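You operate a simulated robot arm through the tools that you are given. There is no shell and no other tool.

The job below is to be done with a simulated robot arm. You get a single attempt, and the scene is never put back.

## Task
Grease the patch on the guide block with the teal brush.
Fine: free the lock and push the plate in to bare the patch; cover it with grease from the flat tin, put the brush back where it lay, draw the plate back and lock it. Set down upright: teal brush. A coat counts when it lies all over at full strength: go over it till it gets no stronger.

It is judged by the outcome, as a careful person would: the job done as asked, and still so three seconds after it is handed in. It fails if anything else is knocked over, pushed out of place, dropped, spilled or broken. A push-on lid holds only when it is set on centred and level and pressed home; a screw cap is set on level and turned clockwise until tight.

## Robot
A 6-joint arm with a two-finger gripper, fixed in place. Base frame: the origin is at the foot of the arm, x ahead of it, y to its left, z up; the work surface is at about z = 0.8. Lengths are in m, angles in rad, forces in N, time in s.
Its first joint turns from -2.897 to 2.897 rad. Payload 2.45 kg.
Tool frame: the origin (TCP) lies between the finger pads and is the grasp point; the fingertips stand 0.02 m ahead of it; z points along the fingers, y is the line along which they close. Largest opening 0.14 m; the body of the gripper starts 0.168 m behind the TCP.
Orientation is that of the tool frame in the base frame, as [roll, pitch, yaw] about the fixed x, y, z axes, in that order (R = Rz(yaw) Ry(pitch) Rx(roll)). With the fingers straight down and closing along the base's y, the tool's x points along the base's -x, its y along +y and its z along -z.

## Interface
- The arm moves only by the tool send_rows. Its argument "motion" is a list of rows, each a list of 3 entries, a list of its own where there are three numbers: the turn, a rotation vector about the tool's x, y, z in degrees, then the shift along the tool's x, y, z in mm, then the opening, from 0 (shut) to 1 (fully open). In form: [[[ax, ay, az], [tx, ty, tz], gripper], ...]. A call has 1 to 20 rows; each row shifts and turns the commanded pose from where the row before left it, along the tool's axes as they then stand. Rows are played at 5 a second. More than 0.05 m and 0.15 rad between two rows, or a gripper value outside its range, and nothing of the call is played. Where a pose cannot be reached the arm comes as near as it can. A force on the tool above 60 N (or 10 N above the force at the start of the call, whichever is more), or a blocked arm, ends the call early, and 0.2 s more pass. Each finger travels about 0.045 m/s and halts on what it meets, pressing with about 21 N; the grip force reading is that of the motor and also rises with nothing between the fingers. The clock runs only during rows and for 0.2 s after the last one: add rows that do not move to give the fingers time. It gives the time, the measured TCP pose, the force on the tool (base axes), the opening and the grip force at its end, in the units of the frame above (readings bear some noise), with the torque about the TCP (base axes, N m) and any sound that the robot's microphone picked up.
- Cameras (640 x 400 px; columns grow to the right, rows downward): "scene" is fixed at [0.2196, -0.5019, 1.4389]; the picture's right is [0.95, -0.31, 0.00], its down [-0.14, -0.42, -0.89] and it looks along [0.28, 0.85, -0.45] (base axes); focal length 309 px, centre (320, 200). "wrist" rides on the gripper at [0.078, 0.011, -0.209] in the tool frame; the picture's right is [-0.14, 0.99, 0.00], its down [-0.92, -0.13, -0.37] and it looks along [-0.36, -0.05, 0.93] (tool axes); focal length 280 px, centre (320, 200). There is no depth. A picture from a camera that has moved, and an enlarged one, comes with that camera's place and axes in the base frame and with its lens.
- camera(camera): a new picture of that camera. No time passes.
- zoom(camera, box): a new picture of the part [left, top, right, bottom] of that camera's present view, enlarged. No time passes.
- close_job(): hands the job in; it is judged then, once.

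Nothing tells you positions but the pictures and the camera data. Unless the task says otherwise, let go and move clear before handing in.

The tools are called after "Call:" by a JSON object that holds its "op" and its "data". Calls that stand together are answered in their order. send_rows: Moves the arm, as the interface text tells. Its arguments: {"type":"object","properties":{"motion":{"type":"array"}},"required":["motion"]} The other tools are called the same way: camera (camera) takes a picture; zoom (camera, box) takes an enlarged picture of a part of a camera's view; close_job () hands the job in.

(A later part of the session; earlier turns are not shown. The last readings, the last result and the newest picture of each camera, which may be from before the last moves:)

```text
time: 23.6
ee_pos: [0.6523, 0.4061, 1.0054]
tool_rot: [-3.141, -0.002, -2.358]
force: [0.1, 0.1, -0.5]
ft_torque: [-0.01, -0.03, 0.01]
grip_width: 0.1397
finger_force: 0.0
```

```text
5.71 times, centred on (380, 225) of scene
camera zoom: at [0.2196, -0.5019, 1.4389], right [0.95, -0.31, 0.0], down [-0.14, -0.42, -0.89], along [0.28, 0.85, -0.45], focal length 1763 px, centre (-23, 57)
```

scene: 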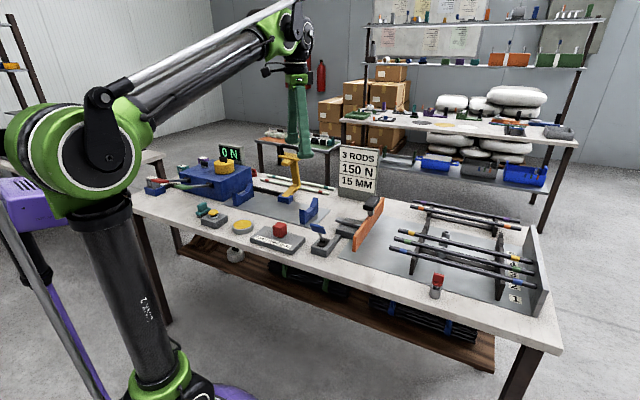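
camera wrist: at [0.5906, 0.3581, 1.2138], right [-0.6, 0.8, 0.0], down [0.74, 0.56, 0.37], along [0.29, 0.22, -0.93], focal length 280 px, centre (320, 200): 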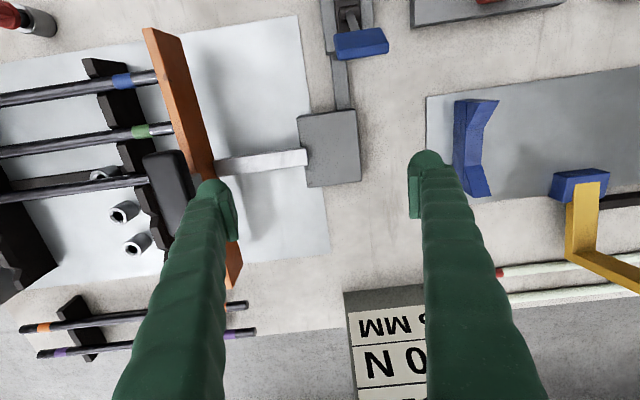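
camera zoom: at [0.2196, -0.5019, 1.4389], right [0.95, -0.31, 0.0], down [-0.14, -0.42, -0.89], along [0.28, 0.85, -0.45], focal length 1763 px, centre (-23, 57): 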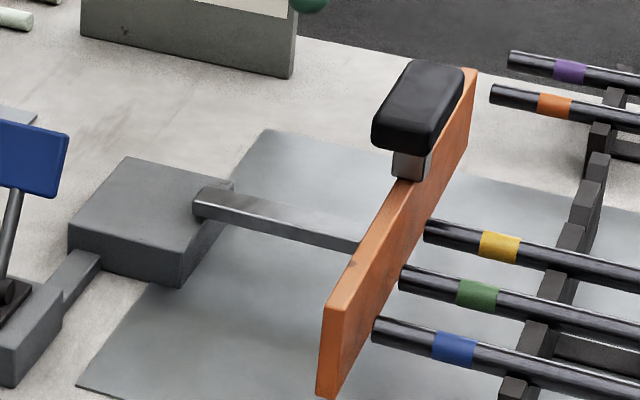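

The block top looks clear, with no visible mark, and the bar only touches its far edge. Now I'll travel over the free front strip of the bench to look at the brush.

Call:
{"op": "send_rows", "data": {"motion": [[[0, 0, 0], [40, 20, -10], 1], [[0, 0, 0], [40, 20, -10], 1], [[0, 0, 0], [40, 20, -10], 1], [[0, 0, 0], [38, 20, 0], 1], [[0, 0, 0], [0, 42, 0], 1], [[0, 0, 0], [0, 42, 0], 1], [[0, 0, 0], [0, 42, 0], 1], [[0, 0, 0], [0, 42, 0], 1], [[0, 0, 0], [0, 42, 0], 1], [[0, 0, 0], [0, 42, 0], 1], [[0, 0, 0], [0, 42, 0], 1], [[0, 0, 0], [0, 42, 0], 1], [[0, 0, 0], [0, 42, 0], 1], [[0, 0, 0], [0, 42, 0], 1], [[0, 0, 0], [0, 42, 0], 1], [[0, 0, 0], [0, 42, 0], 1]]}}

Call:
{"op": "camera", "data": {"camera": "wrist"}}

Call:
{"op": "camera", "data": {"camera": "scene"}}

```text
time: 27.0
ee_pos: [0.1279, 0.7053, 1.037]
tool_rot: [3.142, -0.003, -2.357]
force: [-0.3, -0.5, 0.6]
ft_torque: [0.07, 0.01, 0.01]
grip_width: 0.14
finger_force: 0.1
```

```text
taken
camera wrist: at [0.0659, 0.6586, 1.2468], right [-0.6, 0.8, 0.0], down [0.74, 0.56, 0.37], along [0.29, 0.22, -0.93], focal length 280 px, centre (320, 200)
```

wrist: 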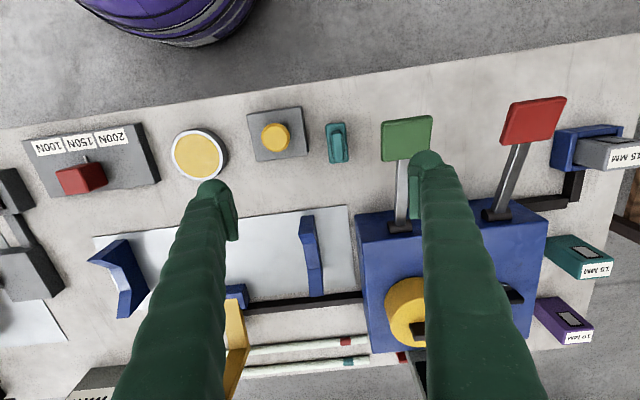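

```text
taken
```

scene: 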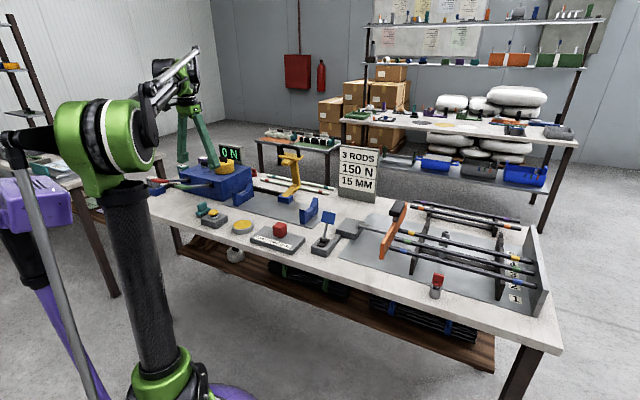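

The brush sits near (0.108, 0.72), between the yellow button block and a green lever paddle that stands close by. I'll look at it closely to choose a grasp.

Call:
{"op": "zoom", "data": {"camera": "wrist", "box": [240, 90, 440, 200]}}

Call:
{"op": "zoom", "data": {"camera": "wrist", "box": [310, 110, 370, 170]}}

Call:
{"op": "zoom", "data": {"camera": "scene", "box": [185, 195, 235, 230]}}

Call:
{"op": "zoom", "data": {"camera": "scene", "box": [140, 160, 260, 240]}}

```text
3.20 times, centred on (340, 145) of wrist
camera zoom: at [0.0659, 0.6586, 1.2468], right [-0.6, 0.8, 0.0], down [0.74, 0.56, 0.37], along [0.29, 0.22, -0.93], focal length 897 px, centre (256, 376)
```

zoom: 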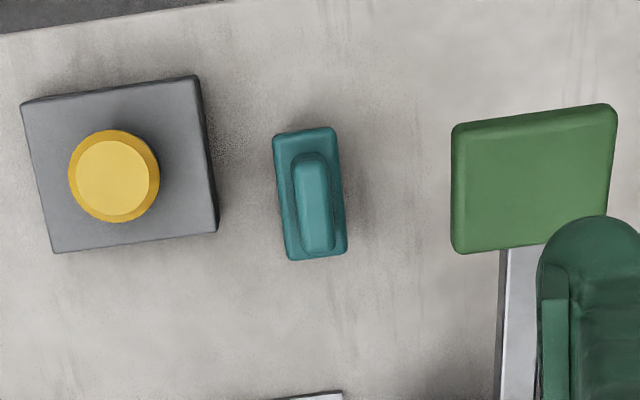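

```text
6.67 times, centred on (340, 140) of wrist
camera zoom: at [0.0659, 0.6586, 1.2468], right [-0.6, 0.8, 0.0], down [0.74, 0.56, 0.37], along [0.29, 0.22, -0.93], focal length 1869 px, centre (187, 600)
```

zoom: 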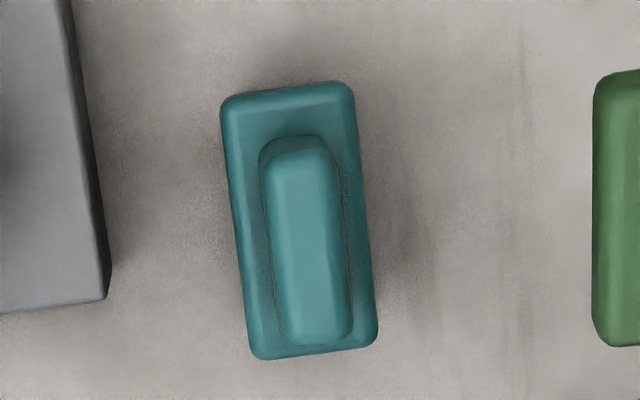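

```text
11.43 times, centred on (210, 212) of scene
camera zoom: at [0.2196, -0.5019, 1.4389], right [0.95, -0.31, 0.0], down [-0.14, -0.42, -0.89], along [0.28, 0.85, -0.45], focal length 3527 px, centre (1577, 57)
```

zoom: 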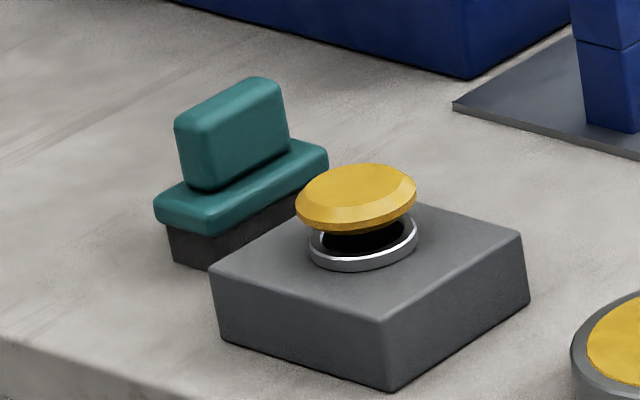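

```text
5.00 times, centred on (200, 200) of scene
camera zoom: at [0.2196, -0.5019, 1.4389], right [0.95, -0.31, 0.0], down [-0.14, -0.42, -0.89], along [0.28, 0.85, -0.45], focal length 1543 px, centre (920, 200)
```

zoom: 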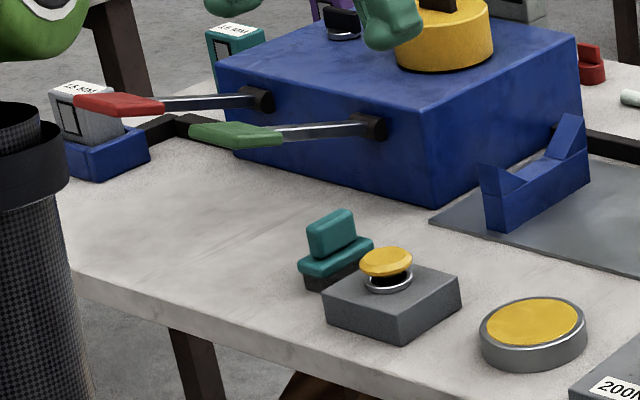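

The brush is a block with a narrow grip about 17 mm wide, long across the bench, standing on dark bristles. Because of the green paddle I'll grip it end-to-end instead of side-to-side, so I'll turn the tool 90° at height and then line up.

Call:
{"op": "send_rows", "data": {"motion": [[[0, 0, 7.5], [0, 0, 0], 1], [[0, 0, 7.5], [0, 0, 0], 1], [[0, 0, 7.5], [0, 0, 0], 1], [[0, 0, 7.5], [0, 0, 0], 1], [[0, 0, 7.5], [0, 0, 0], 1], [[0, 0, 7.5], [0, 0, 0], 1], [[0, 0, 7.5], [0, 0, 0], 1], [[0, 0, 7.5], [0, 0, 0], 1], [[0, 0, 7.5], [0, 0, 0], 1], [[0, 0, 7.5], [0, 0, 0], 1], [[0, 0, 7.5], [0, 0, 0], 1], [[0, 0, 7.5], [0, 0, 0], 1]]}}

Call:
{"op": "camera", "data": {"camera": "wrist"}}

Call:
{"op": "camera", "data": {"camera": "scene"}}

```text
time: 29.6
ee_pos: [0.1272, 0.7061, 1.0351]
tool_rot: [-3.138, -0.001, 2.351]
force: [-0.4, -0.5, 1.1]
ft_torque: [-0.03, 0.01, 0.02]
grip_width: 0.14
finger_force: 0.0
```

```text
taken
camera wrist: at [0.0816, 0.7696, 1.2448], right [0.8, 0.6, 0.0], down [0.56, -0.74, 0.37], along [0.22, -0.3, -0.93], focal length 280 px, centre (320, 200)
```

wrist: 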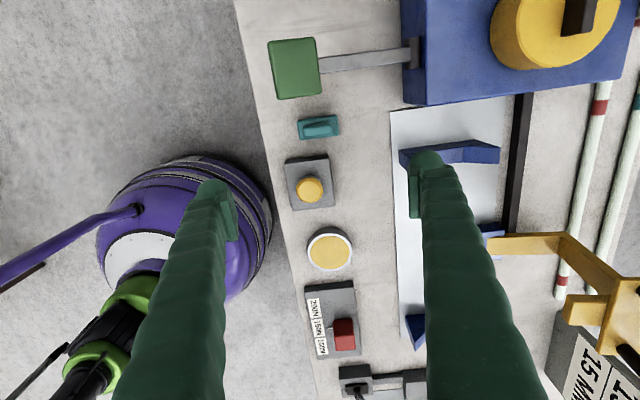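

```text
taken
```

scene: 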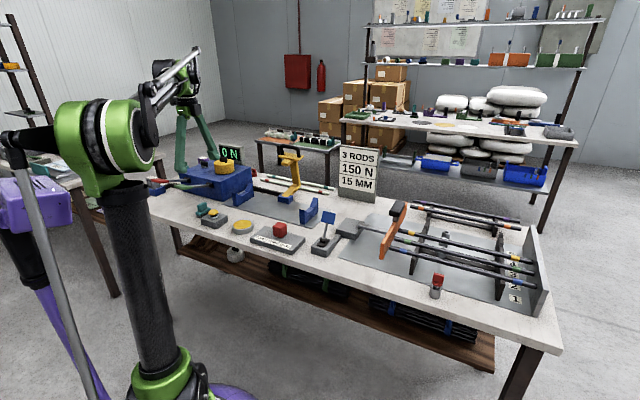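

Call:
{"op": "zoom", "data": {"camera": "wrist", "box": [280, 100, 360, 150]}}

Call:
{"op": "zoom", "data": {"camera": "wrist", "box": [280, 130, 380, 290]}}

```text
8.00 times, centred on (320, 125) of wrist
camera zoom: at [0.0816, 0.7696, 1.2448], right [0.8, 0.6, 0.0], down [0.56, -0.74, 0.37], along [0.22, -0.3, -0.93], focal length 2243 px, centre (320, 800)
```

zoom: 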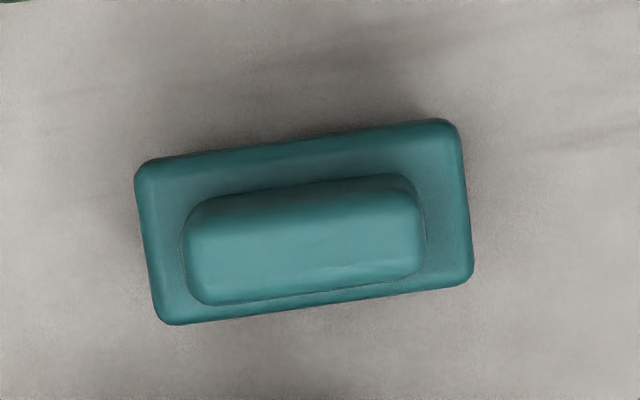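

```text
2.50 times, centred on (330, 210) of wrist
camera zoom: at [0.0816, 0.7696, 1.2448], right [0.8, 0.6, 0.0], down [0.56, -0.74, 0.37], along [0.22, -0.3, -0.93], focal length 701 px, centre (295, 175)
```

zoom: 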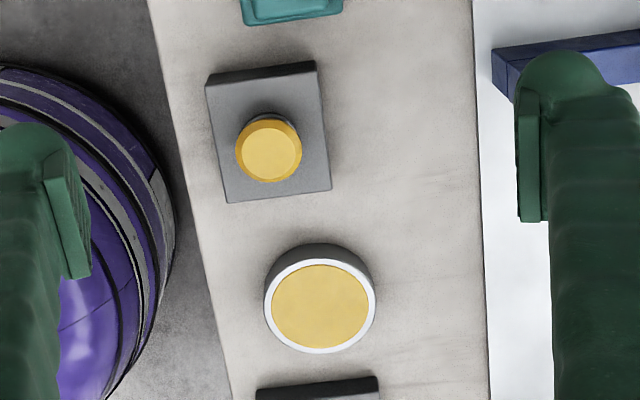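

The grip top centre comes out at about (0.112, 0.726, 0.855), with its long side parallel to the tool's closing axis. I'll shift over it, narrow the opening a little, and come down to z 0.90 to check.

Call:
{"op": "send_rows", "data": {"motion": [[[0, 0, 0], [24.7, 3.2, 0], 0.65], [[0, 0, 0], [0, 0, 35], 0.65], [[0, 0, 0], [0, 0, 35], 0.65], [[0, 0, 0], [0, 0, 35], 0.65], [[0, 0, 0], [0, 0, 25], 0.65], [[0, 0, 0], [0, 0, 0], 0.65]]}}

Call:
{"op": "camera", "data": {"camera": "wrist"}}

Call:
{"op": "zoom", "data": {"camera": "scene", "box": [140, 140, 260, 240]}}

```text
time: 31.0
ee_pos: [0.1114, 0.7243, 0.9043]
tool_rot: [-3.139, 0.001, 2.355]
force: [0.0, 0.0, -0.2]
ft_torque: [0.01, 0.02, -0.01]
grip_width: 0.0909
finger_force: 0.0
```

```text
taken
camera wrist: at [0.0656, 0.7883, 1.1138], right [0.8, 0.6, 0.0], down [0.56, -0.74, 0.37], along [0.22, -0.3, -0.93], focal length 280 px, centre (320, 200)
```

wrist: 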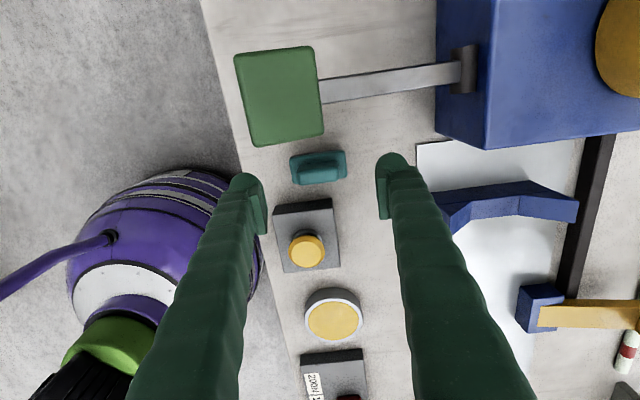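

```text
4.00 times, centred on (200, 190) of scene
camera zoom: at [0.2196, -0.5019, 1.4389], right [0.95, -0.31, 0.0], down [-0.14, -0.42, -0.89], along [0.28, 0.85, -0.45], focal length 1234 px, centre (800, 240)
```

zoom: 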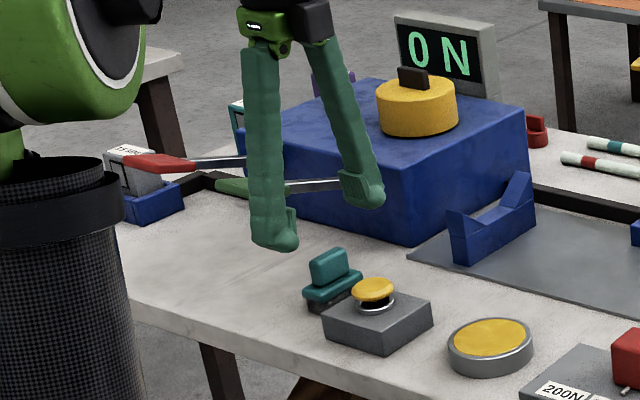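

Call:
{"op": "zoom", "data": {"camera": "wrist", "box": [270, 130, 370, 200]}}

```text
5.71 times, centred on (320, 165) of wrist
camera zoom: at [0.0656, 0.7883, 1.1138], right [0.8, 0.6, 0.0], down [0.56, -0.74, 0.37], along [0.22, -0.3, -0.93], focal length 1602 px, centre (320, 400)
```

zoom: 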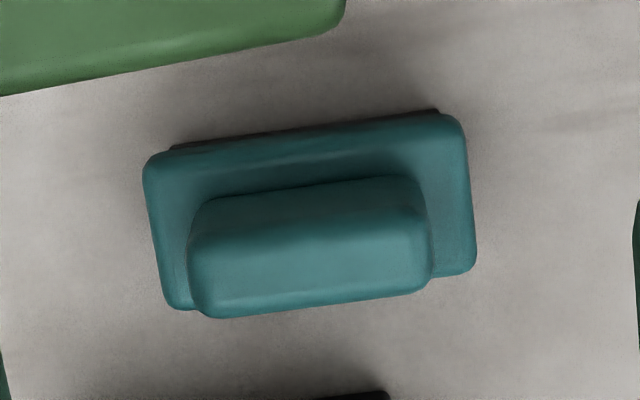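

Alignment is within a couple of millimetres. I'll come down to z 0.853 and close on the grip.

Call:
{"op": "send_rows", "data": {"motion": [[[0, 0, 0], [0, -1.3, 25], 0.65], [[0, 0, 0], [0, 0, 20], 0.65], [[0, 0, 0], [0, 0, 6], 0.65], [[0, 0, 0], [0, 0, 0], 0.4], [[0, 0, 0], [0, 0, 0], 0.2], [[0, 0, 0], [0, 0, 0], 0.2], [[0, 0, 0], [0, 0, 0], 0.2], [[0, 0, 0], [0, 0, 0], 0.2]]}}

Call:
{"op": "camera", "data": {"camera": "wrist"}}

Call:
{"op": "zoom", "data": {"camera": "scene", "box": [140, 140, 260, 240]}}

```text
time: 32.8
ee_pos: [0.1097, 0.7261, 0.8547]
tool_rot: [-3.139, 0.0, 2.357]
force: [-0.1, -0.1, 0.5]
ft_torque: [0.02, -0.01, 0.0]
grip_width: 0.0407
finger_force: 21.5
```

```text
taken
camera wrist: at [0.065, 0.7886, 1.0645], right [0.8, 0.6, 0.0], down [0.56, -0.74, 0.37], along [0.22, -0.3, -0.93], focal length 280 px, centre (320, 200)
```

wrist: 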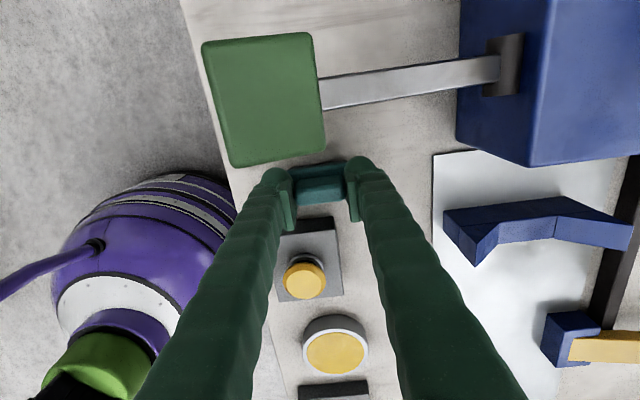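

```text
4.00 times, centred on (200, 190) of scene
camera zoom: at [0.2196, -0.5019, 1.4389], right [0.95, -0.31, 0.0], down [-0.14, -0.42, -0.89], along [0.28, 0.85, -0.45], focal length 1234 px, centre (800, 240)
```

zoom: 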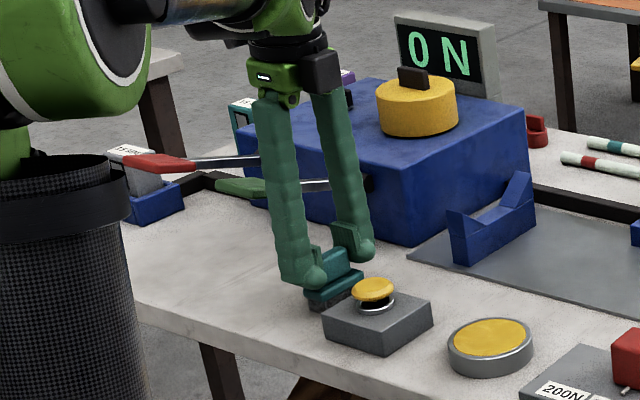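

The brush is held (grip 0.0407 m), and I note its home pose as about (0.1105, 0.7255, 0.854). I'll lift it straight up, carry it above the tin at about (0.2553, 0.5655), and check the alignment.

Call:
{"op": "send_rows", "data": {"motion": [[[0, 0, 0], [0, 0, -20], 0.2], [[0, 0, 0], [0, 0, -40], 0.2], [[0, 0, 0], [0, 0, -36], 0.2], [[0, 0, 0], [-36, -1.8, 0], 0.2], [[0, 0, 0], [-36, -1.8, 0], 0.2], [[0, 0, 0], [-36, -1.8, 0], 0.2], [[0, 0, 0], [-36, -1.8, 0], 0.2], [[0, 0, 0], [-36, -1.8, 0], 0.2], [[0, 0, 0], [-35.5, -1.7, 0], 0.2], [[0, 0, 0], [0, 0, 0], 0.2]]}}

Call:
{"op": "camera", "data": {"camera": "wrist"}}

Call:
{"op": "zoom", "data": {"camera": "scene", "box": [180, 150, 300, 250]}}

```text
time: 35.0
ee_pos: [0.258, 0.5659, 0.9486]
tool_rot: [-3.138, 0.001, 2.357]
force: [0.4, -0.2, -1.2]
ft_torque: [0.02, 0.01, 0.02]
grip_width: 0.0412
finger_force: 21.3
```

```text
taken
camera wrist: at [0.2116, 0.6281, 1.1579], right [0.8, 0.6, 0.0], down [0.56, -0.74, 0.37], along [0.22, -0.3, -0.93], focal length 280 px, centre (320, 200)
```

wrist: 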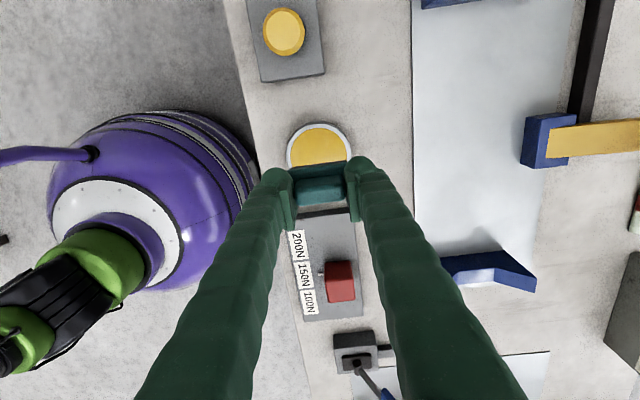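

```text
4.00 times, centred on (240, 200) of scene
camera zoom: at [0.2196, -0.5019, 1.4389], right [0.95, -0.31, 0.0], down [-0.14, -0.42, -0.89], along [0.28, 0.85, -0.45], focal length 1234 px, centre (640, 200)
```

zoom: 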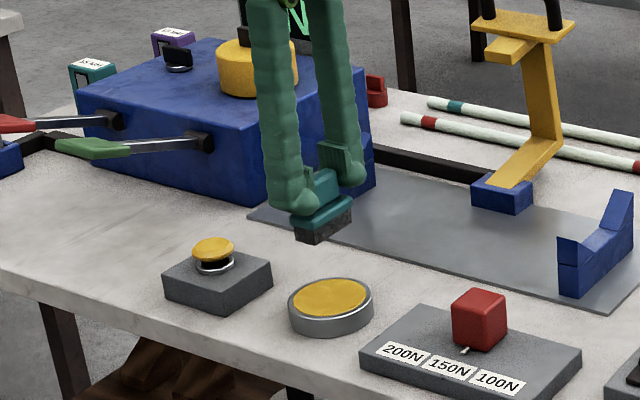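

Call:
{"op": "zoom", "data": {"camera": "wrist", "box": [265, 110, 375, 220]}}

```text
3.64 times, centred on (320, 165) of wrist
camera zoom: at [0.2116, 0.6281, 1.1579], right [0.8, 0.6, 0.0], down [0.56, -0.74, 0.37], along [0.22, -0.3, -0.93], focal length 1020 px, centre (320, 327)
```

zoom: 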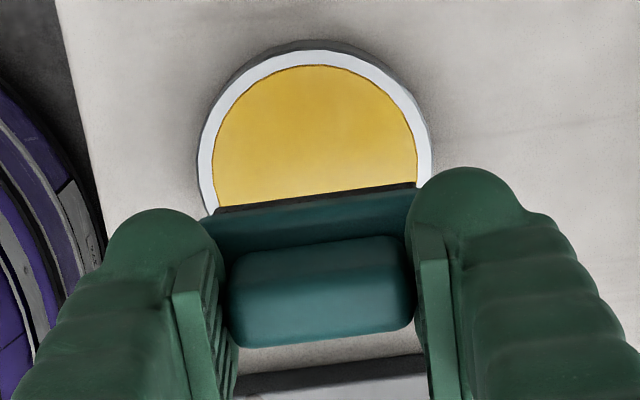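

The brush hangs over the tin, a few millimetres off centre. I'll correct that and lower toward the grease, finishing slowly and watching the force.

Call:
{"op": "send_rows", "data": {"motion": [[[0, 0, 0], [2.2, -1.1, 20], 0.2], [[0, 0, 0], [0, 0, 25], 0.2], [[0, 0, 0], [0, 0, 15], 0.2], [[0, 0, 0], [0, 0, 0], 0.2]]}}

Call:
{"op": "zoom", "data": {"camera": "wrist", "box": [265, 110, 375, 220]}}

Call:
{"op": "zoom", "data": {"camera": "scene", "box": [210, 180, 280, 250]}}

```text
time: 36.0
ee_pos: [0.2555, 0.567, 0.8891]
tool_rot: [-3.139, 0.001, 2.356]
force: [0.0, 0.5, -0.9]
ft_torque: [0.01, 0.03, -0.03]
grip_width: 0.0409
finger_force: 20.4
```

```text
3.64 times, centred on (320, 165) of wrist
camera zoom: at [0.2091, 0.6298, 1.099], right [0.8, 0.6, 0.0], down [0.56, -0.74, 0.37], along [0.22, -0.3, -0.93], focal length 1020 px, centre (320, 327)
```

zoom: 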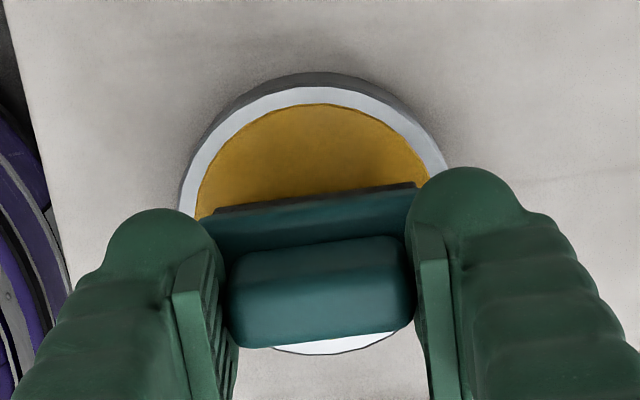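

```text
5.71 times, centred on (245, 215) of scene
camera zoom: at [0.2196, -0.5019, 1.4389], right [0.95, -0.31, 0.0], down [-0.14, -0.42, -0.89], along [0.28, 0.85, -0.45], focal length 1763 px, centre (749, 114)
```

zoom: 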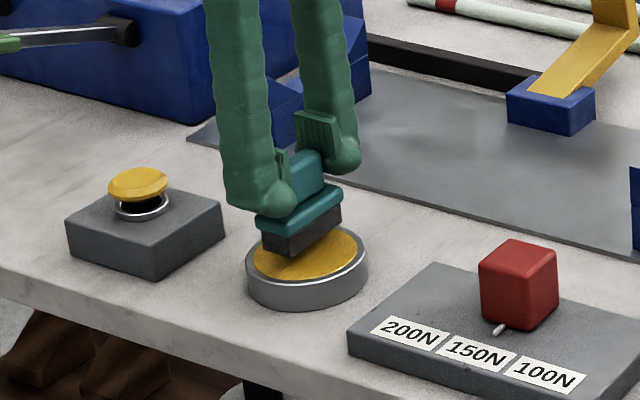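

Call:
{"op": "send_rows", "data": {"motion": [[[0, 0, 0], [1, -1.5, 5], 0.2], [[0, 0, 0], [0, 0, 5], 0.2], [[0, 0, 0], [0, 0, 3], 0.2], [[0, 0, 0], [0, 0, 0], 0.2]]}}

Call:
{"op": "zoom", "data": {"camera": "scene", "box": [210, 180, 280, 250]}}

```text
time: 37.0
ee_pos: [0.2507, 0.5658, 0.8783]
tool_rot: [-3.138, 0.0, 2.358]
force: [0.6, 0.0, -0.9]
ft_torque: [0.03, -0.02, 0.03]
grip_width: 0.0407
finger_force: 21.4
```

```text
5.71 times, centred on (245, 215) of scene
camera zoom: at [0.2196, -0.5019, 1.4389], right [0.95, -0.31, 0.0], down [-0.14, -0.42, -0.89], along [0.28, 0.85, -0.45], focal length 1763 px, centre (749, 114)
```

zoom: 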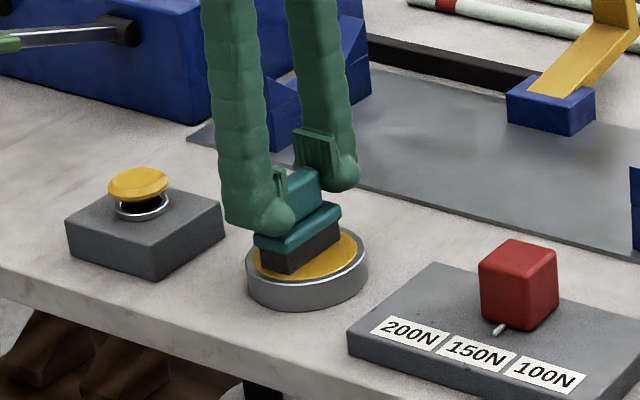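

Call:
{"op": "zoom", "data": {"camera": "wrist", "box": [265, 110, 375, 220]}}

Call:
{"op": "zoom", "data": {"camera": "scene", "box": [228, 200, 262, 238]}}

```text
3.64 times, centred on (320, 165) of wrist
camera zoom: at [0.2064, 0.6284, 1.0867], right [0.8, 0.6, 0.0], down [0.56, -0.74, 0.37], along [0.22, -0.3, -0.93], focal length 1020 px, centre (320, 327)
```

zoom: 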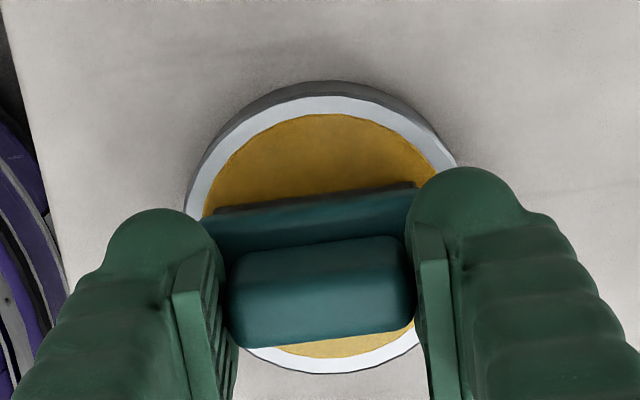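

```text
10.53 times, centred on (245, 219) of scene
camera zoom: at [0.2196, -0.5019, 1.4389], right [0.95, -0.31, 0.0], down [-0.14, -0.42, -0.89], along [0.28, 0.85, -0.45], focal length 3248 px, centre (1110, 0)
```

zoom: 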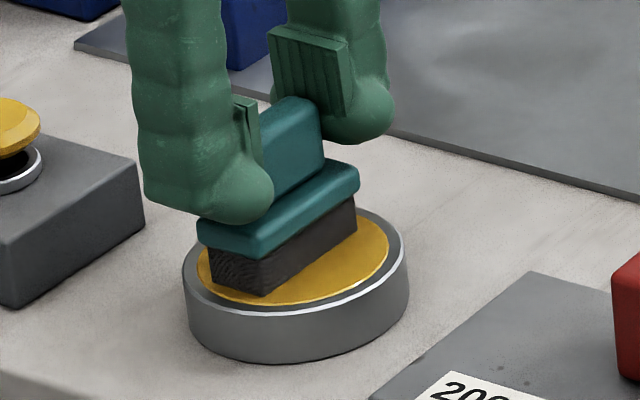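

The brush is now centred in the tin and almost touching. I'll lower it a few more millimetres in small steps.

Call:
{"op": "send_rows", "data": {"motion": [[[0, 0, 0], [0, 0, 2], 0.2], [[0, 0, 0], [0, 0, 2], 0.2], [[0, 0, 0], [0, 0, 0], 0.2]]}}

Call:
{"op": "zoom", "data": {"camera": "scene", "box": [228, 200, 262, 238]}}

```text
time: 37.8
ee_pos: [0.252, 0.5655, 0.8729]
tool_rot: [-3.139, 0.001, 2.357]
force: [0.8, -0.2, 18.1]
ft_torque: [0.0, 0.01, -0.02]
grip_width: 0.041
finger_force: 20.4
```

```text
10.53 times, centred on (245, 219) of scene
camera zoom: at [0.2196, -0.5019, 1.4389], right [0.95, -0.31, 0.0], down [-0.14, -0.42, -0.89], along [0.28, 0.85, -0.45], focal length 3248 px, centre (1110, 0)
```

zoom: 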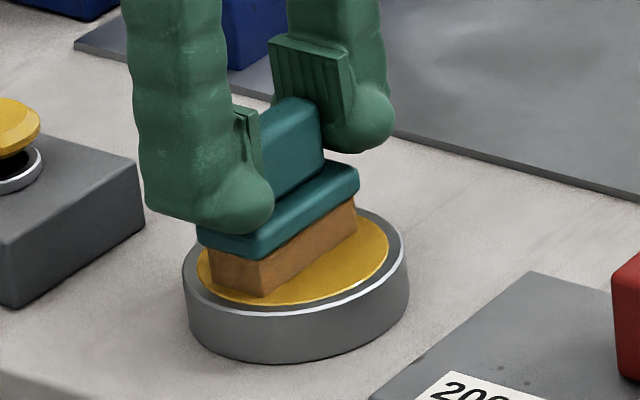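

The bristles touched the grease (18 N) and turned amber, so they are loading. I'll ease the pressure a little, dwell, and check whether the colour deepens.

Call:
{"op": "send_rows", "data": {"motion": [[[0, 0, 0], [0, 0, -1], 0.2], [[0, 0, 0], [0, 0, 0], 0.2], [[0, 0, 0], [0, 0, 0], 0.2], [[0, 0, 0], [0, 0, 0], 0.2], [[0, 0, 0], [0, 0, 0], 0.2]]}}

Call:
{"op": "zoom", "data": {"camera": "scene", "box": [228, 200, 262, 238]}}

```text
time: 39.0
ee_pos: [0.2528, 0.5657, 0.8747]
tool_rot: [-3.137, 0.001, 2.357]
force: [-1.2, -0.3, -1.1]
ft_torque: [0.02, 0.01, 0.0]
grip_width: 0.0407
finger_force: 21.2
```

```text
10.53 times, centred on (245, 219) of scene
camera zoom: at [0.2196, -0.5019, 1.4389], right [0.95, -0.31, 0.0], down [-0.14, -0.42, -0.89], along [0.28, 0.85, -0.45], focal length 3248 px, centre (1110, 0)
```

zoom: 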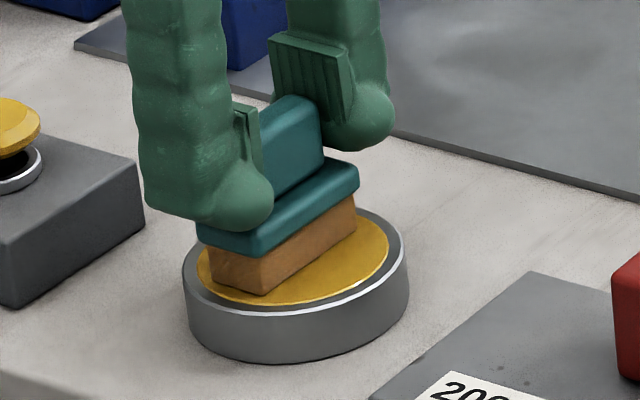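

The brush is loaded; grease contact is at TCP z of about 0.874. I'll lift high and carry it over to the guide block (centre about (0.643, 0.416)), then check the alignment.

Call:
{"op": "send_rows", "data": {"motion": [[[0, 0, 0], [0, 0, -15], 0.2], [[0, 0, 0], [0, 0, -40], 0.2], [[0, 0, 0], [0, 0, -40], 0.2], [[0, 0, 0], [0, 0, -40], 0.2], [[0, 0, 0], [0, 0, -30], 0.2], [[0, 0, 0], [-37.5, 17, 0], 0.2], [[0, 0, 0], [-37.5, 17, 0], 0.2], [[0, 0, 0], [-37.5, 17, 0], 0.2], [[0, 0, 0], [-37.5, 17, 0], 0.2], [[0, 0, 0], [-37.5, 17, 0], 0.2], [[0, 0, 0], [-37.5, 17, 0], 0.2], [[0, 0, 0], [-37.5, 17, 0], 0.2], [[0, 0, 0], [-37.5, 17, 0], 0.2], [[0, 0, 0], [-37.5, 17, 0], 0.2], [[0, 0, 0], [-37.5, 17, 0], 0.2], [[0, 0, 0], [0, 0, 0], 0.2]]}}

Call:
{"op": "camera", "data": {"camera": "wrist"}}

Call:
{"op": "zoom", "data": {"camera": "scene", "box": [290, 140, 430, 260]}}

```text
time: 42.4
ee_pos: [0.6365, 0.4212, 1.0388]
tool_rot: [-3.14, 0.0, 2.357]
force: [0.3, -0.3, -1.8]
ft_torque: [0.01, 0.02, 0.0]
grip_width: 0.041
finger_force: 20.5
```

```text
taken
camera wrist: at [0.5918, 0.4833, 1.2475], right [0.8, 0.6, 0.0], down [0.56, -0.74, 0.37], along [0.22, -0.3, -0.93], focal length 280 px, centre (320, 200)
```

wrist: 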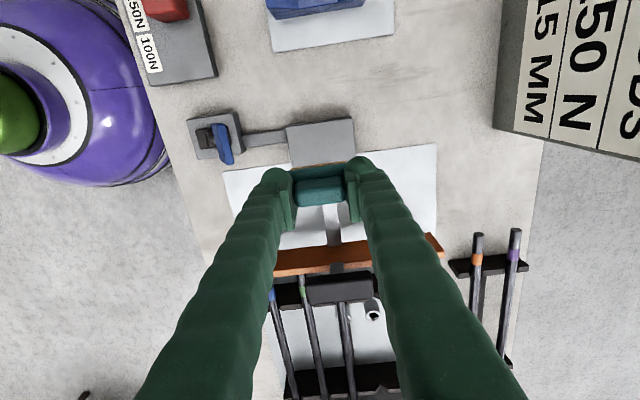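

```text
3.33 times, centred on (360, 200) of scene
camera zoom: at [0.2196, -0.5019, 1.4389], right [0.95, -0.31, 0.0], down [-0.14, -0.42, -0.89], along [0.28, 0.85, -0.45], focal length 1029 px, centre (187, 200)
```

zoom: 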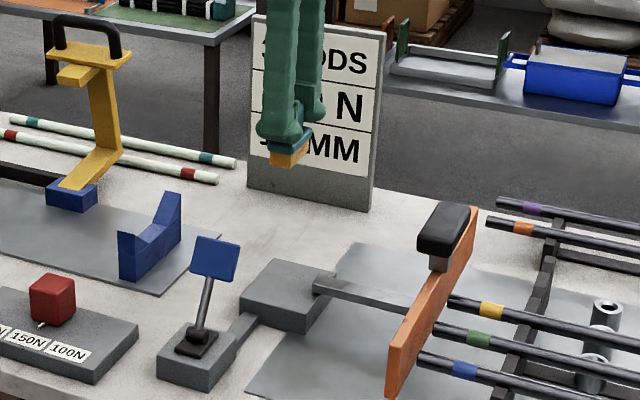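

Call:
{"op": "send_rows", "data": {"motion": [[[0, 0, 0], [0, 0, 40], 0.2], [[0, 0, 0], [0, 0, 40], 0.2], [[0, 0, 0], [0, 0, 40], 0.2], [[0, 0, 0], [0, 0, 12], 0.2], [[0, 0, 0], [0, 0, 4], 0.2], [[0, 0, 0], [0, 0, 0], 0.2]]}}

Call:
{"op": "camera", "data": {"camera": "wrist"}}

Call:
{"op": "zoom", "data": {"camera": "scene", "box": [310, 180, 390, 250]}}

```text
time: 43.8
ee_pos: [0.6365, 0.42, 0.9022]
tool_rot: [-3.138, -0.001, 2.357]
force: [0.3, 0.2, -0.8]
ft_torque: [0.01, 0.01, 0.02]
grip_width: 0.041
finger_force: 21.4
```

```text
taken
camera wrist: at [0.5912, 0.4829, 1.1116], right [0.8, 0.6, 0.0], down [0.56, -0.74, 0.37], along [0.22, -0.3, -0.93], focal length 280 px, centre (320, 200)
```

wrist: 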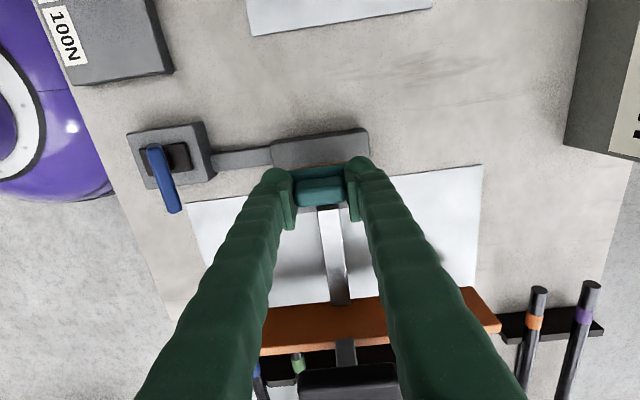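

```text
5.71 times, centred on (350, 215) of scene
camera zoom: at [0.2196, -0.5019, 1.4389], right [0.95, -0.31, 0.0], down [-0.14, -0.42, -0.89], along [0.28, 0.85, -0.45], focal length 1763 px, centre (149, 114)
```

zoom: 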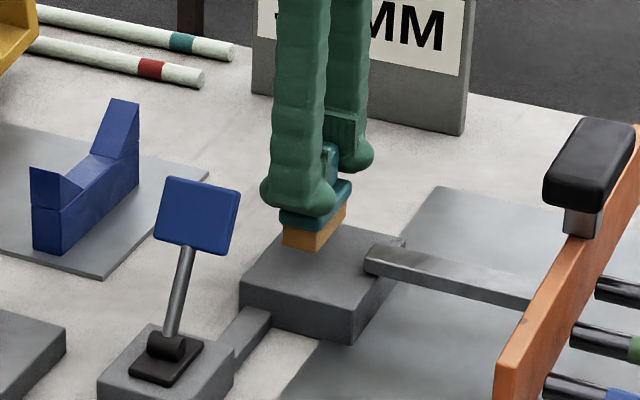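

The brush is over the block, a little above its surface. I'll lower it in 2 mm steps to touch.

Call:
{"op": "send_rows", "data": {"motion": [[[0, 0, 0], [0, 0, 2], 0.2], [[0, 0, 0], [0, 0, 2], 0.2], [[0, 0, 0], [0, 0, 2], 0.2], [[0, 0, 0], [0, 0, 2], 0.2], [[0, 0, 0], [0, 0, 0], 0.2]]}}

Call:
{"op": "zoom", "data": {"camera": "scene", "box": [310, 180, 390, 250]}}

```text
time: 45.0
ee_pos: [0.6366, 0.4192, 0.895]
tool_rot: [-3.139, -0.002, 2.356]
force: [-0.1, 0.0, -1.2]
ft_torque: [-0.01, 0.0, -0.02]
grip_width: 0.041
finger_force: 21.2
```

```text
5.71 times, centred on (350, 215) of scene
camera zoom: at [0.2196, -0.5019, 1.4389], right [0.95, -0.31, 0.0], down [-0.14, -0.42, -0.89], along [0.28, 0.85, -0.45], focal length 1763 px, centre (149, 114)
```

zoom: 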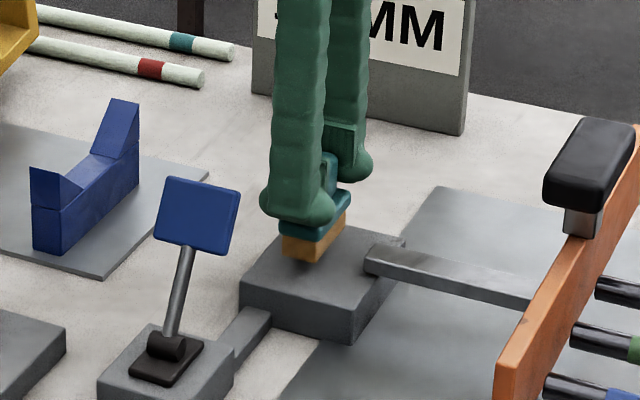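

Call:
{"op": "send_rows", "data": {"motion": [[[0, 0, 0], [0, 0, 1.5], 0.2], [[0, 0, 0], [0, 0, 1.5], 0.2], [[0, 0, 0], [0, 0, 0], 0.2]]}}

Call:
{"op": "zoom", "data": {"camera": "scene", "box": [330, 200, 370, 235]}}

```text
time: 45.8
ee_pos: [0.6371, 0.4198, 0.8925]
tool_rot: [-3.139, 0.0, 2.356]
force: [-0.6, -0.5, -0.5]
ft_torque: [-0.01, 0.01, -0.01]
grip_width: 0.0409
finger_force: 21.4
```

```text
11.43 times, centred on (350, 218) of scene
camera zoom: at [0.2196, -0.5019, 1.4389], right [0.95, -0.31, 0.0], down [-0.14, -0.42, -0.89], along [0.28, 0.85, -0.45], focal length 3527 px, centre (-23, 0)
```

zoom: 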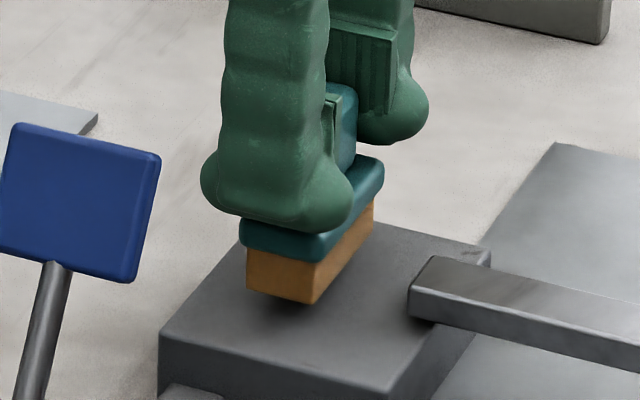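

Call:
{"op": "send_rows", "data": {"motion": [[[0, 0, 0], [0, 0, 1.5], 0.2], [[0, 0, 0], [0, 0, 1.5], 0.2], [[0, 0, 0], [0, 0, 0], 0.2]]}}

Call:
{"op": "zoom", "data": {"camera": "scene", "box": [330, 200, 370, 235]}}

```text
time: 46.6
ee_pos: [0.6361, 0.42, 0.8879]
tool_rot: [-3.14, 0.0, 2.357]
force: [0.1, 0.1, -1.4]
ft_torque: [0.0, -0.04, 0.01]
grip_width: 0.0408
finger_force: 21.2
```

```text
11.43 times, centred on (350, 218) of scene
camera zoom: at [0.2196, -0.5019, 1.4389], right [0.95, -0.31, 0.0], down [-0.14, -0.42, -0.89], along [0.28, 0.85, -0.45], focal length 3527 px, centre (-23, 0)
```

zoom: 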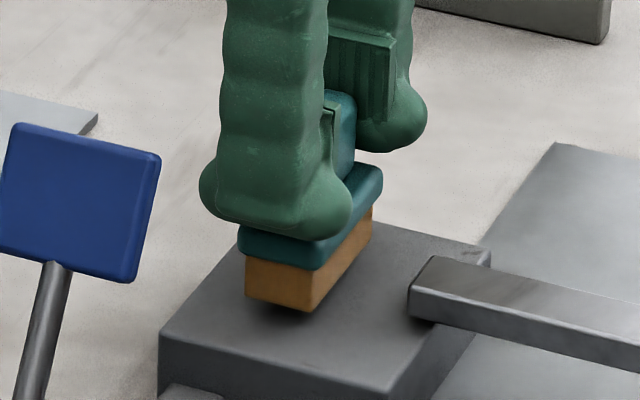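

Call:
{"op": "send_rows", "data": {"motion": [[[0, 0, 0], [0, 0, 1.5], 0.2], [[0, 0, 0], [0, 0, 1], 0.2], [[0, 0, 0], [0, 0, 0], 0.2]]}}

Call:
{"op": "zoom", "data": {"camera": "scene", "box": [330, 200, 370, 235]}}

```text
time: 47.4
ee_pos: [0.6372, 0.4185, 0.8867]
tool_rot: [-3.135, -0.001, 2.356]
force: [-0.4, -0.1, -1.1]
ft_torque: [0.0, -0.03, 0.01]
grip_width: 0.041
finger_force: 21.1
```

```text
11.43 times, centred on (350, 218) of scene
camera zoom: at [0.2196, -0.5019, 1.4389], right [0.95, -0.31, 0.0], down [-0.14, -0.42, -0.89], along [0.28, 0.85, -0.45], focal length 3527 px, centre (-23, 0)
```

zoom: 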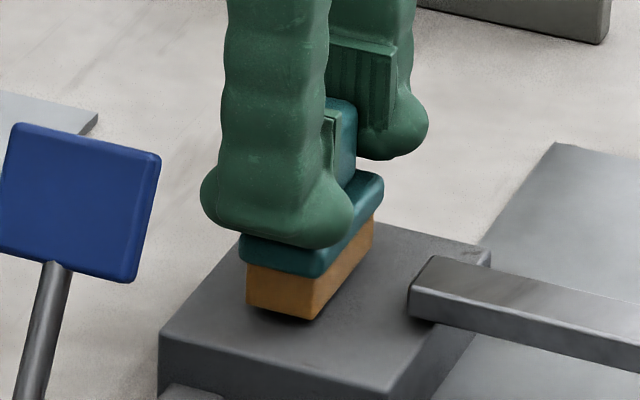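

Call:
{"op": "send_rows", "data": {"motion": [[[0, 0, 0], [0, 0, 1], 0.2], [[0, 0, 0], [0, 0, 1], 0.2], [[0, 0, 0], [0, 0, 0], 0.2]]}}

Call:
{"op": "zoom", "data": {"camera": "scene", "box": [330, 200, 370, 235]}}

```text
time: 48.2
ee_pos: [0.6375, 0.4202, 0.8846]
tool_rot: [-3.14, -0.001, 2.355]
force: [0.8, 0.2, -0.3]
ft_torque: [0.0, 0.02, -0.01]
grip_width: 0.041
finger_force: 21.1
```

```text
11.43 times, centred on (350, 218) of scene
camera zoom: at [0.2196, -0.5019, 1.4389], right [0.95, -0.31, 0.0], down [-0.14, -0.42, -0.89], along [0.28, 0.85, -0.45], focal length 3527 px, centre (-23, 0)
```

zoom: 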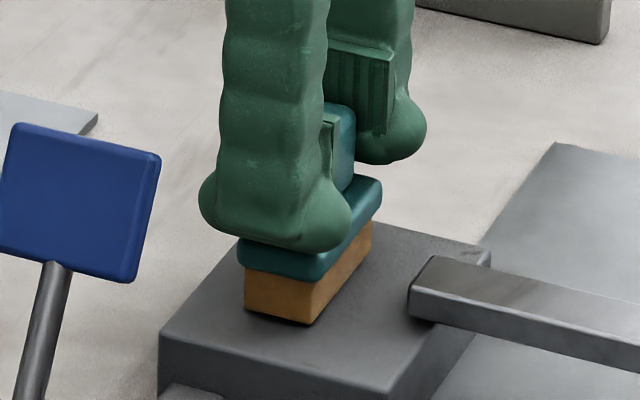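

Call:
{"op": "send_rows", "data": {"motion": [[[0, 0, 0], [0, 0, 1], 0.2], [[0, 0, 0], [0, 0, 0], 0.2]]}}

Call:
{"op": "zoom", "data": {"camera": "scene", "box": [330, 200, 370, 235]}}

```text
time: 48.8
ee_pos: [0.6367, 0.42, 0.8839]
tool_rot: [-3.139, 0.002, 2.357]
force: [0.4, 0.5, -1.2]
ft_torque: [0.0, -0.03, -0.02]
grip_width: 0.041
finger_force: 21.1
```

```text
11.43 times, centred on (350, 218) of scene
camera zoom: at [0.2196, -0.5019, 1.4389], right [0.95, -0.31, 0.0], down [-0.14, -0.42, -0.89], along [0.28, 0.85, -0.45], focal length 3527 px, centre (-23, 0)
```

zoom: 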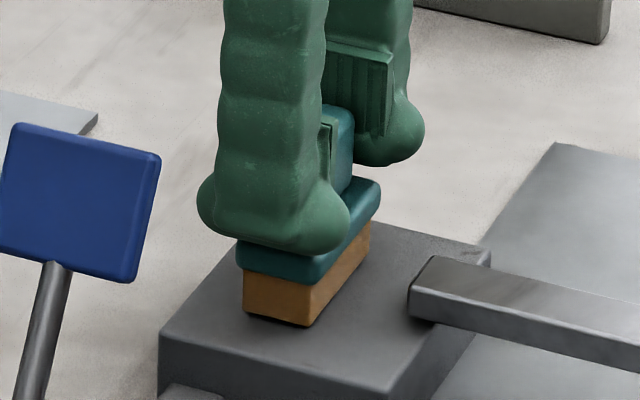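

Call:
{"op": "send_rows", "data": {"motion": [[[0, 0, 0], [0, 0, 1], 0.2], [[0, 0, 0], [0, 0, 0.7], 0.2], [[0, 0, 0], [0, 0, 0], 0.2]]}}

Call:
{"op": "zoom", "data": {"camera": "scene", "box": [330, 200, 370, 235]}}

```text
time: 49.6
ee_pos: [0.637, 0.4207, 0.882]
tool_rot: [-3.139, 0.0, 2.355]
force: [-0.4, -0.5, -0.4]
ft_torque: [0.0, 0.0, 0.01]
grip_width: 0.0412
finger_force: 21.2
```

```text
11.43 times, centred on (350, 218) of scene
camera zoom: at [0.2196, -0.5019, 1.4389], right [0.95, -0.31, 0.0], down [-0.14, -0.42, -0.89], along [0.28, 0.85, -0.45], focal length 3527 px, centre (-23, 0)
```

zoom: 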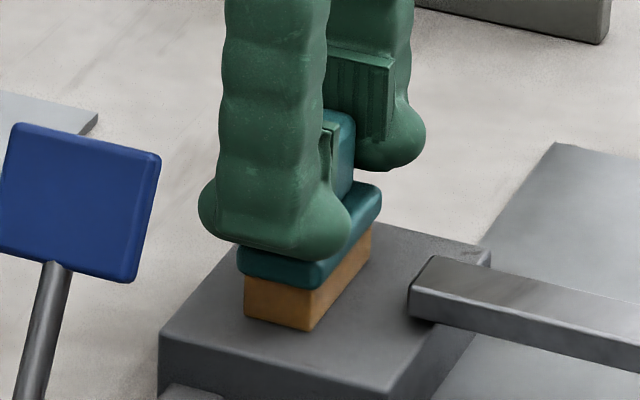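

Call:
{"op": "send_rows", "data": {"motion": [[[0, 0, 0], [0, 0, 0.8], 0.2], [[0, 0, 0], [0, 0, 0.6], 0.2], [[0, 0, 0], [0, 0, 0], 0.2]]}}

Call:
{"op": "zoom", "data": {"camera": "scene", "box": [330, 200, 370, 235]}}

```text
time: 50.4
ee_pos: [0.6376, 0.4202, 0.8819]
tool_rot: [-3.139, -0.001, 2.356]
force: [2.9, 2.6, 18.4]
ft_torque: [0.04, -0.09, -0.01]
grip_width: 0.0409
finger_force: 21.3
```

```text
11.43 times, centred on (350, 218) of scene
camera zoom: at [0.2196, -0.5019, 1.4389], right [0.95, -0.31, 0.0], down [-0.14, -0.42, -0.89], along [0.28, 0.85, -0.45], focal length 3527 px, centre (-23, 0)
```

zoom: 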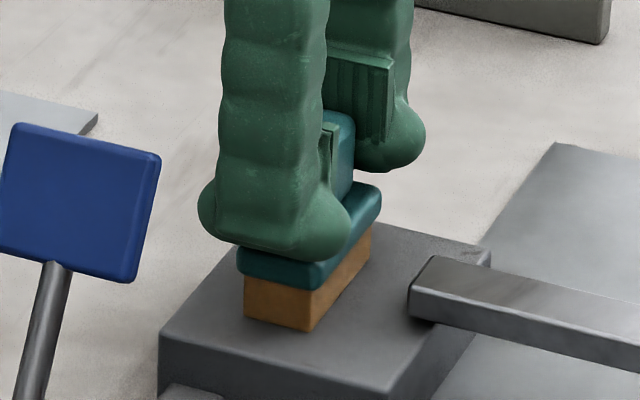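

The bristles rest on the block with about 18 N, at TCP z of about 0.881. I'll stroke along the slide direction, back and forth, short of the bar's end.

Call:
{"op": "send_rows", "data": {"motion": [[[0, 0, 0], [4, 0, 0], 0.2], [[0, 0, 0], [4, 0, 0], 0.2], [[0, 0, 0], [4, 0, 0], 0.2], [[0, 0, 0], [-4, 0, 0], 0.2], [[0, 0, 0], [-4, 0, 0], 0.2], [[0, 0, 0], [-4, 0, 0], 0.2], [[0, 0, 0], [-4, 0, 0], 0.2], [[0, 0, 0], [-4, 0, 0], 0.2], [[0, 0, 0], [0, 0, 0], 0.2]]}}

Call:
{"op": "zoom", "data": {"camera": "scene", "box": [330, 200, 370, 235]}}

Call:
{"op": "zoom", "data": {"camera": "wrist", "box": [250, 120, 390, 240]}}

```text
time: 52.4
ee_pos: [0.6438, 0.4134, 0.8806]
tool_rot: [-3.137, -0.001, 2.357]
force: [-3.3, 2.5, 8.6]
ft_torque: [0.08, 0.11, -0.01]
grip_width: 0.041
finger_force: 20.1
```

```text
11.43 times, centred on (350, 218) of scene
camera zoom: at [0.2196, -0.5019, 1.4389], right [0.95, -0.31, 0.0], down [-0.14, -0.42, -0.89], along [0.28, 0.85, -0.45], focal length 3527 px, centre (-23, 0)
```

zoom: 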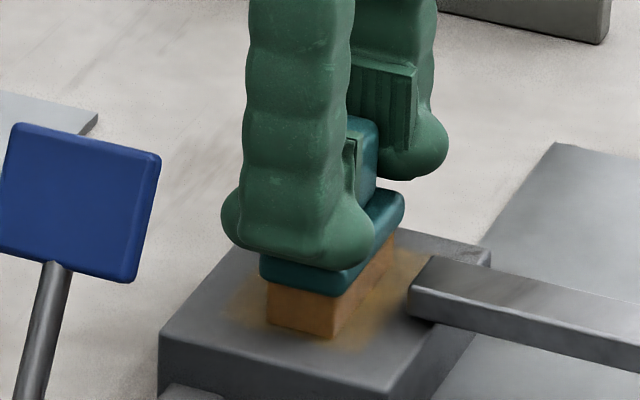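

```text
3.33 times, centred on (320, 180) of wrist
camera zoom: at [0.597, 0.4769, 1.0901], right [0.8, 0.6, 0.0], down [0.56, -0.74, 0.37], along [0.22, -0.3, -0.93], focal length 935 px, centre (320, 267)
```

zoom: 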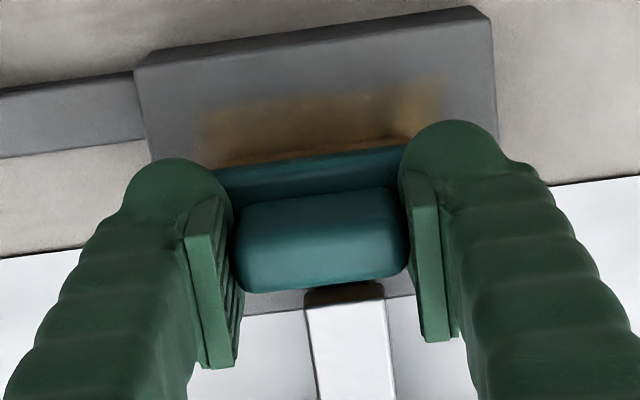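

Grease is appearing where the brush went. I'll continue with more strokes over the whole reachable length.

Call:
{"op": "send_rows", "data": {"motion": [[[0, 0, 0], [-4, 0, 0], 0.2], [[0, 0, 0], [-4, 0, 0], 0.2], [[0, 0, 0], [-3, 0, 0], 0.2], [[0, 0, 0], [4, 0, 0], 0.2], [[0, 0, 0], [4, 0, 0], 0.2], [[0, 0, 0], [4, 0, 0], 0.2], [[0, 0, 0], [4, 0, 0], 0.2], [[0, 0, 0], [4, 0, 0], 0.2], [[0, 0, 0], [4, 0, 0], 0.2], [[0, 0, 0], [4, 0, 0], 0.2], [[0, 0, 0], [4, 0, 0], 0.2], [[0, 0, 0], [4, 0, 0], 0.2], [[0, 0, 0], [-4, 0, 0], 0.2], [[0, 0, 0], [-4, 0, 0], 0.2], [[0, 0, 0], [-4, 0, 0], 0.2], [[0, 0, 0], [-4, 0, 0], 0.2], [[0, 0, 0], [-4, 0, 0], 0.2], [[0, 0, 0], [-4, 0, 0], 0.2], [[0, 0, 0], [-4, 0, 0], 0.2], [[0, 0, 0], [-4, 0, 0], 0.2]]}}

Call:
{"op": "zoom", "data": {"camera": "scene", "box": [330, 200, 370, 235]}}

Call:
{"op": "zoom", "data": {"camera": "wrist", "box": [250, 120, 390, 240]}}

```text
time: 56.6
ee_pos: [0.6483, 0.4103, 0.8813]
tool_rot: [-3.139, 0.0, 2.356]
force: [-2.1, 0.4, 3.3]
ft_torque: [0.02, 0.02, -0.01]
grip_width: 0.041
finger_force: 21.2
```

```text
11.43 times, centred on (350, 218) of scene
camera zoom: at [0.2196, -0.5019, 1.4389], right [0.95, -0.31, 0.0], down [-0.14, -0.42, -0.89], along [0.28, 0.85, -0.45], focal length 3527 px, centre (-23, 0)
```

zoom: 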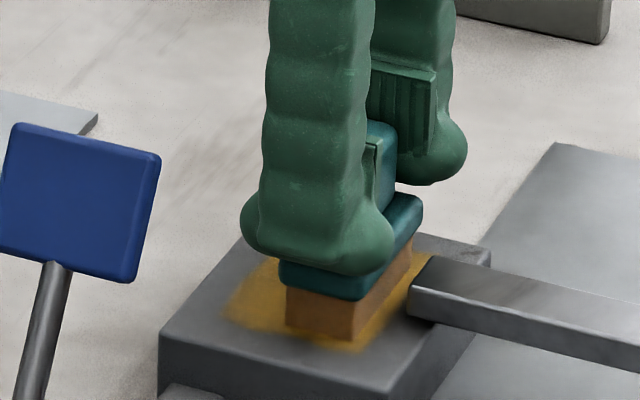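

```text
3.33 times, centred on (320, 180) of wrist
camera zoom: at [0.6017, 0.4724, 1.0899], right [0.8, 0.6, 0.0], down [0.56, -0.74, 0.37], along [0.22, -0.3, -0.93], focal length 935 px, centre (320, 267)
```

zoom: 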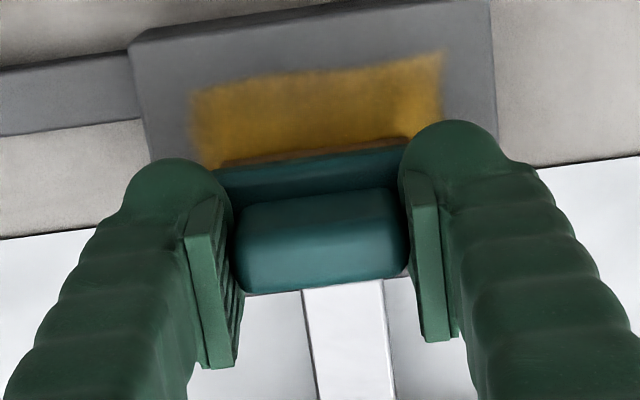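

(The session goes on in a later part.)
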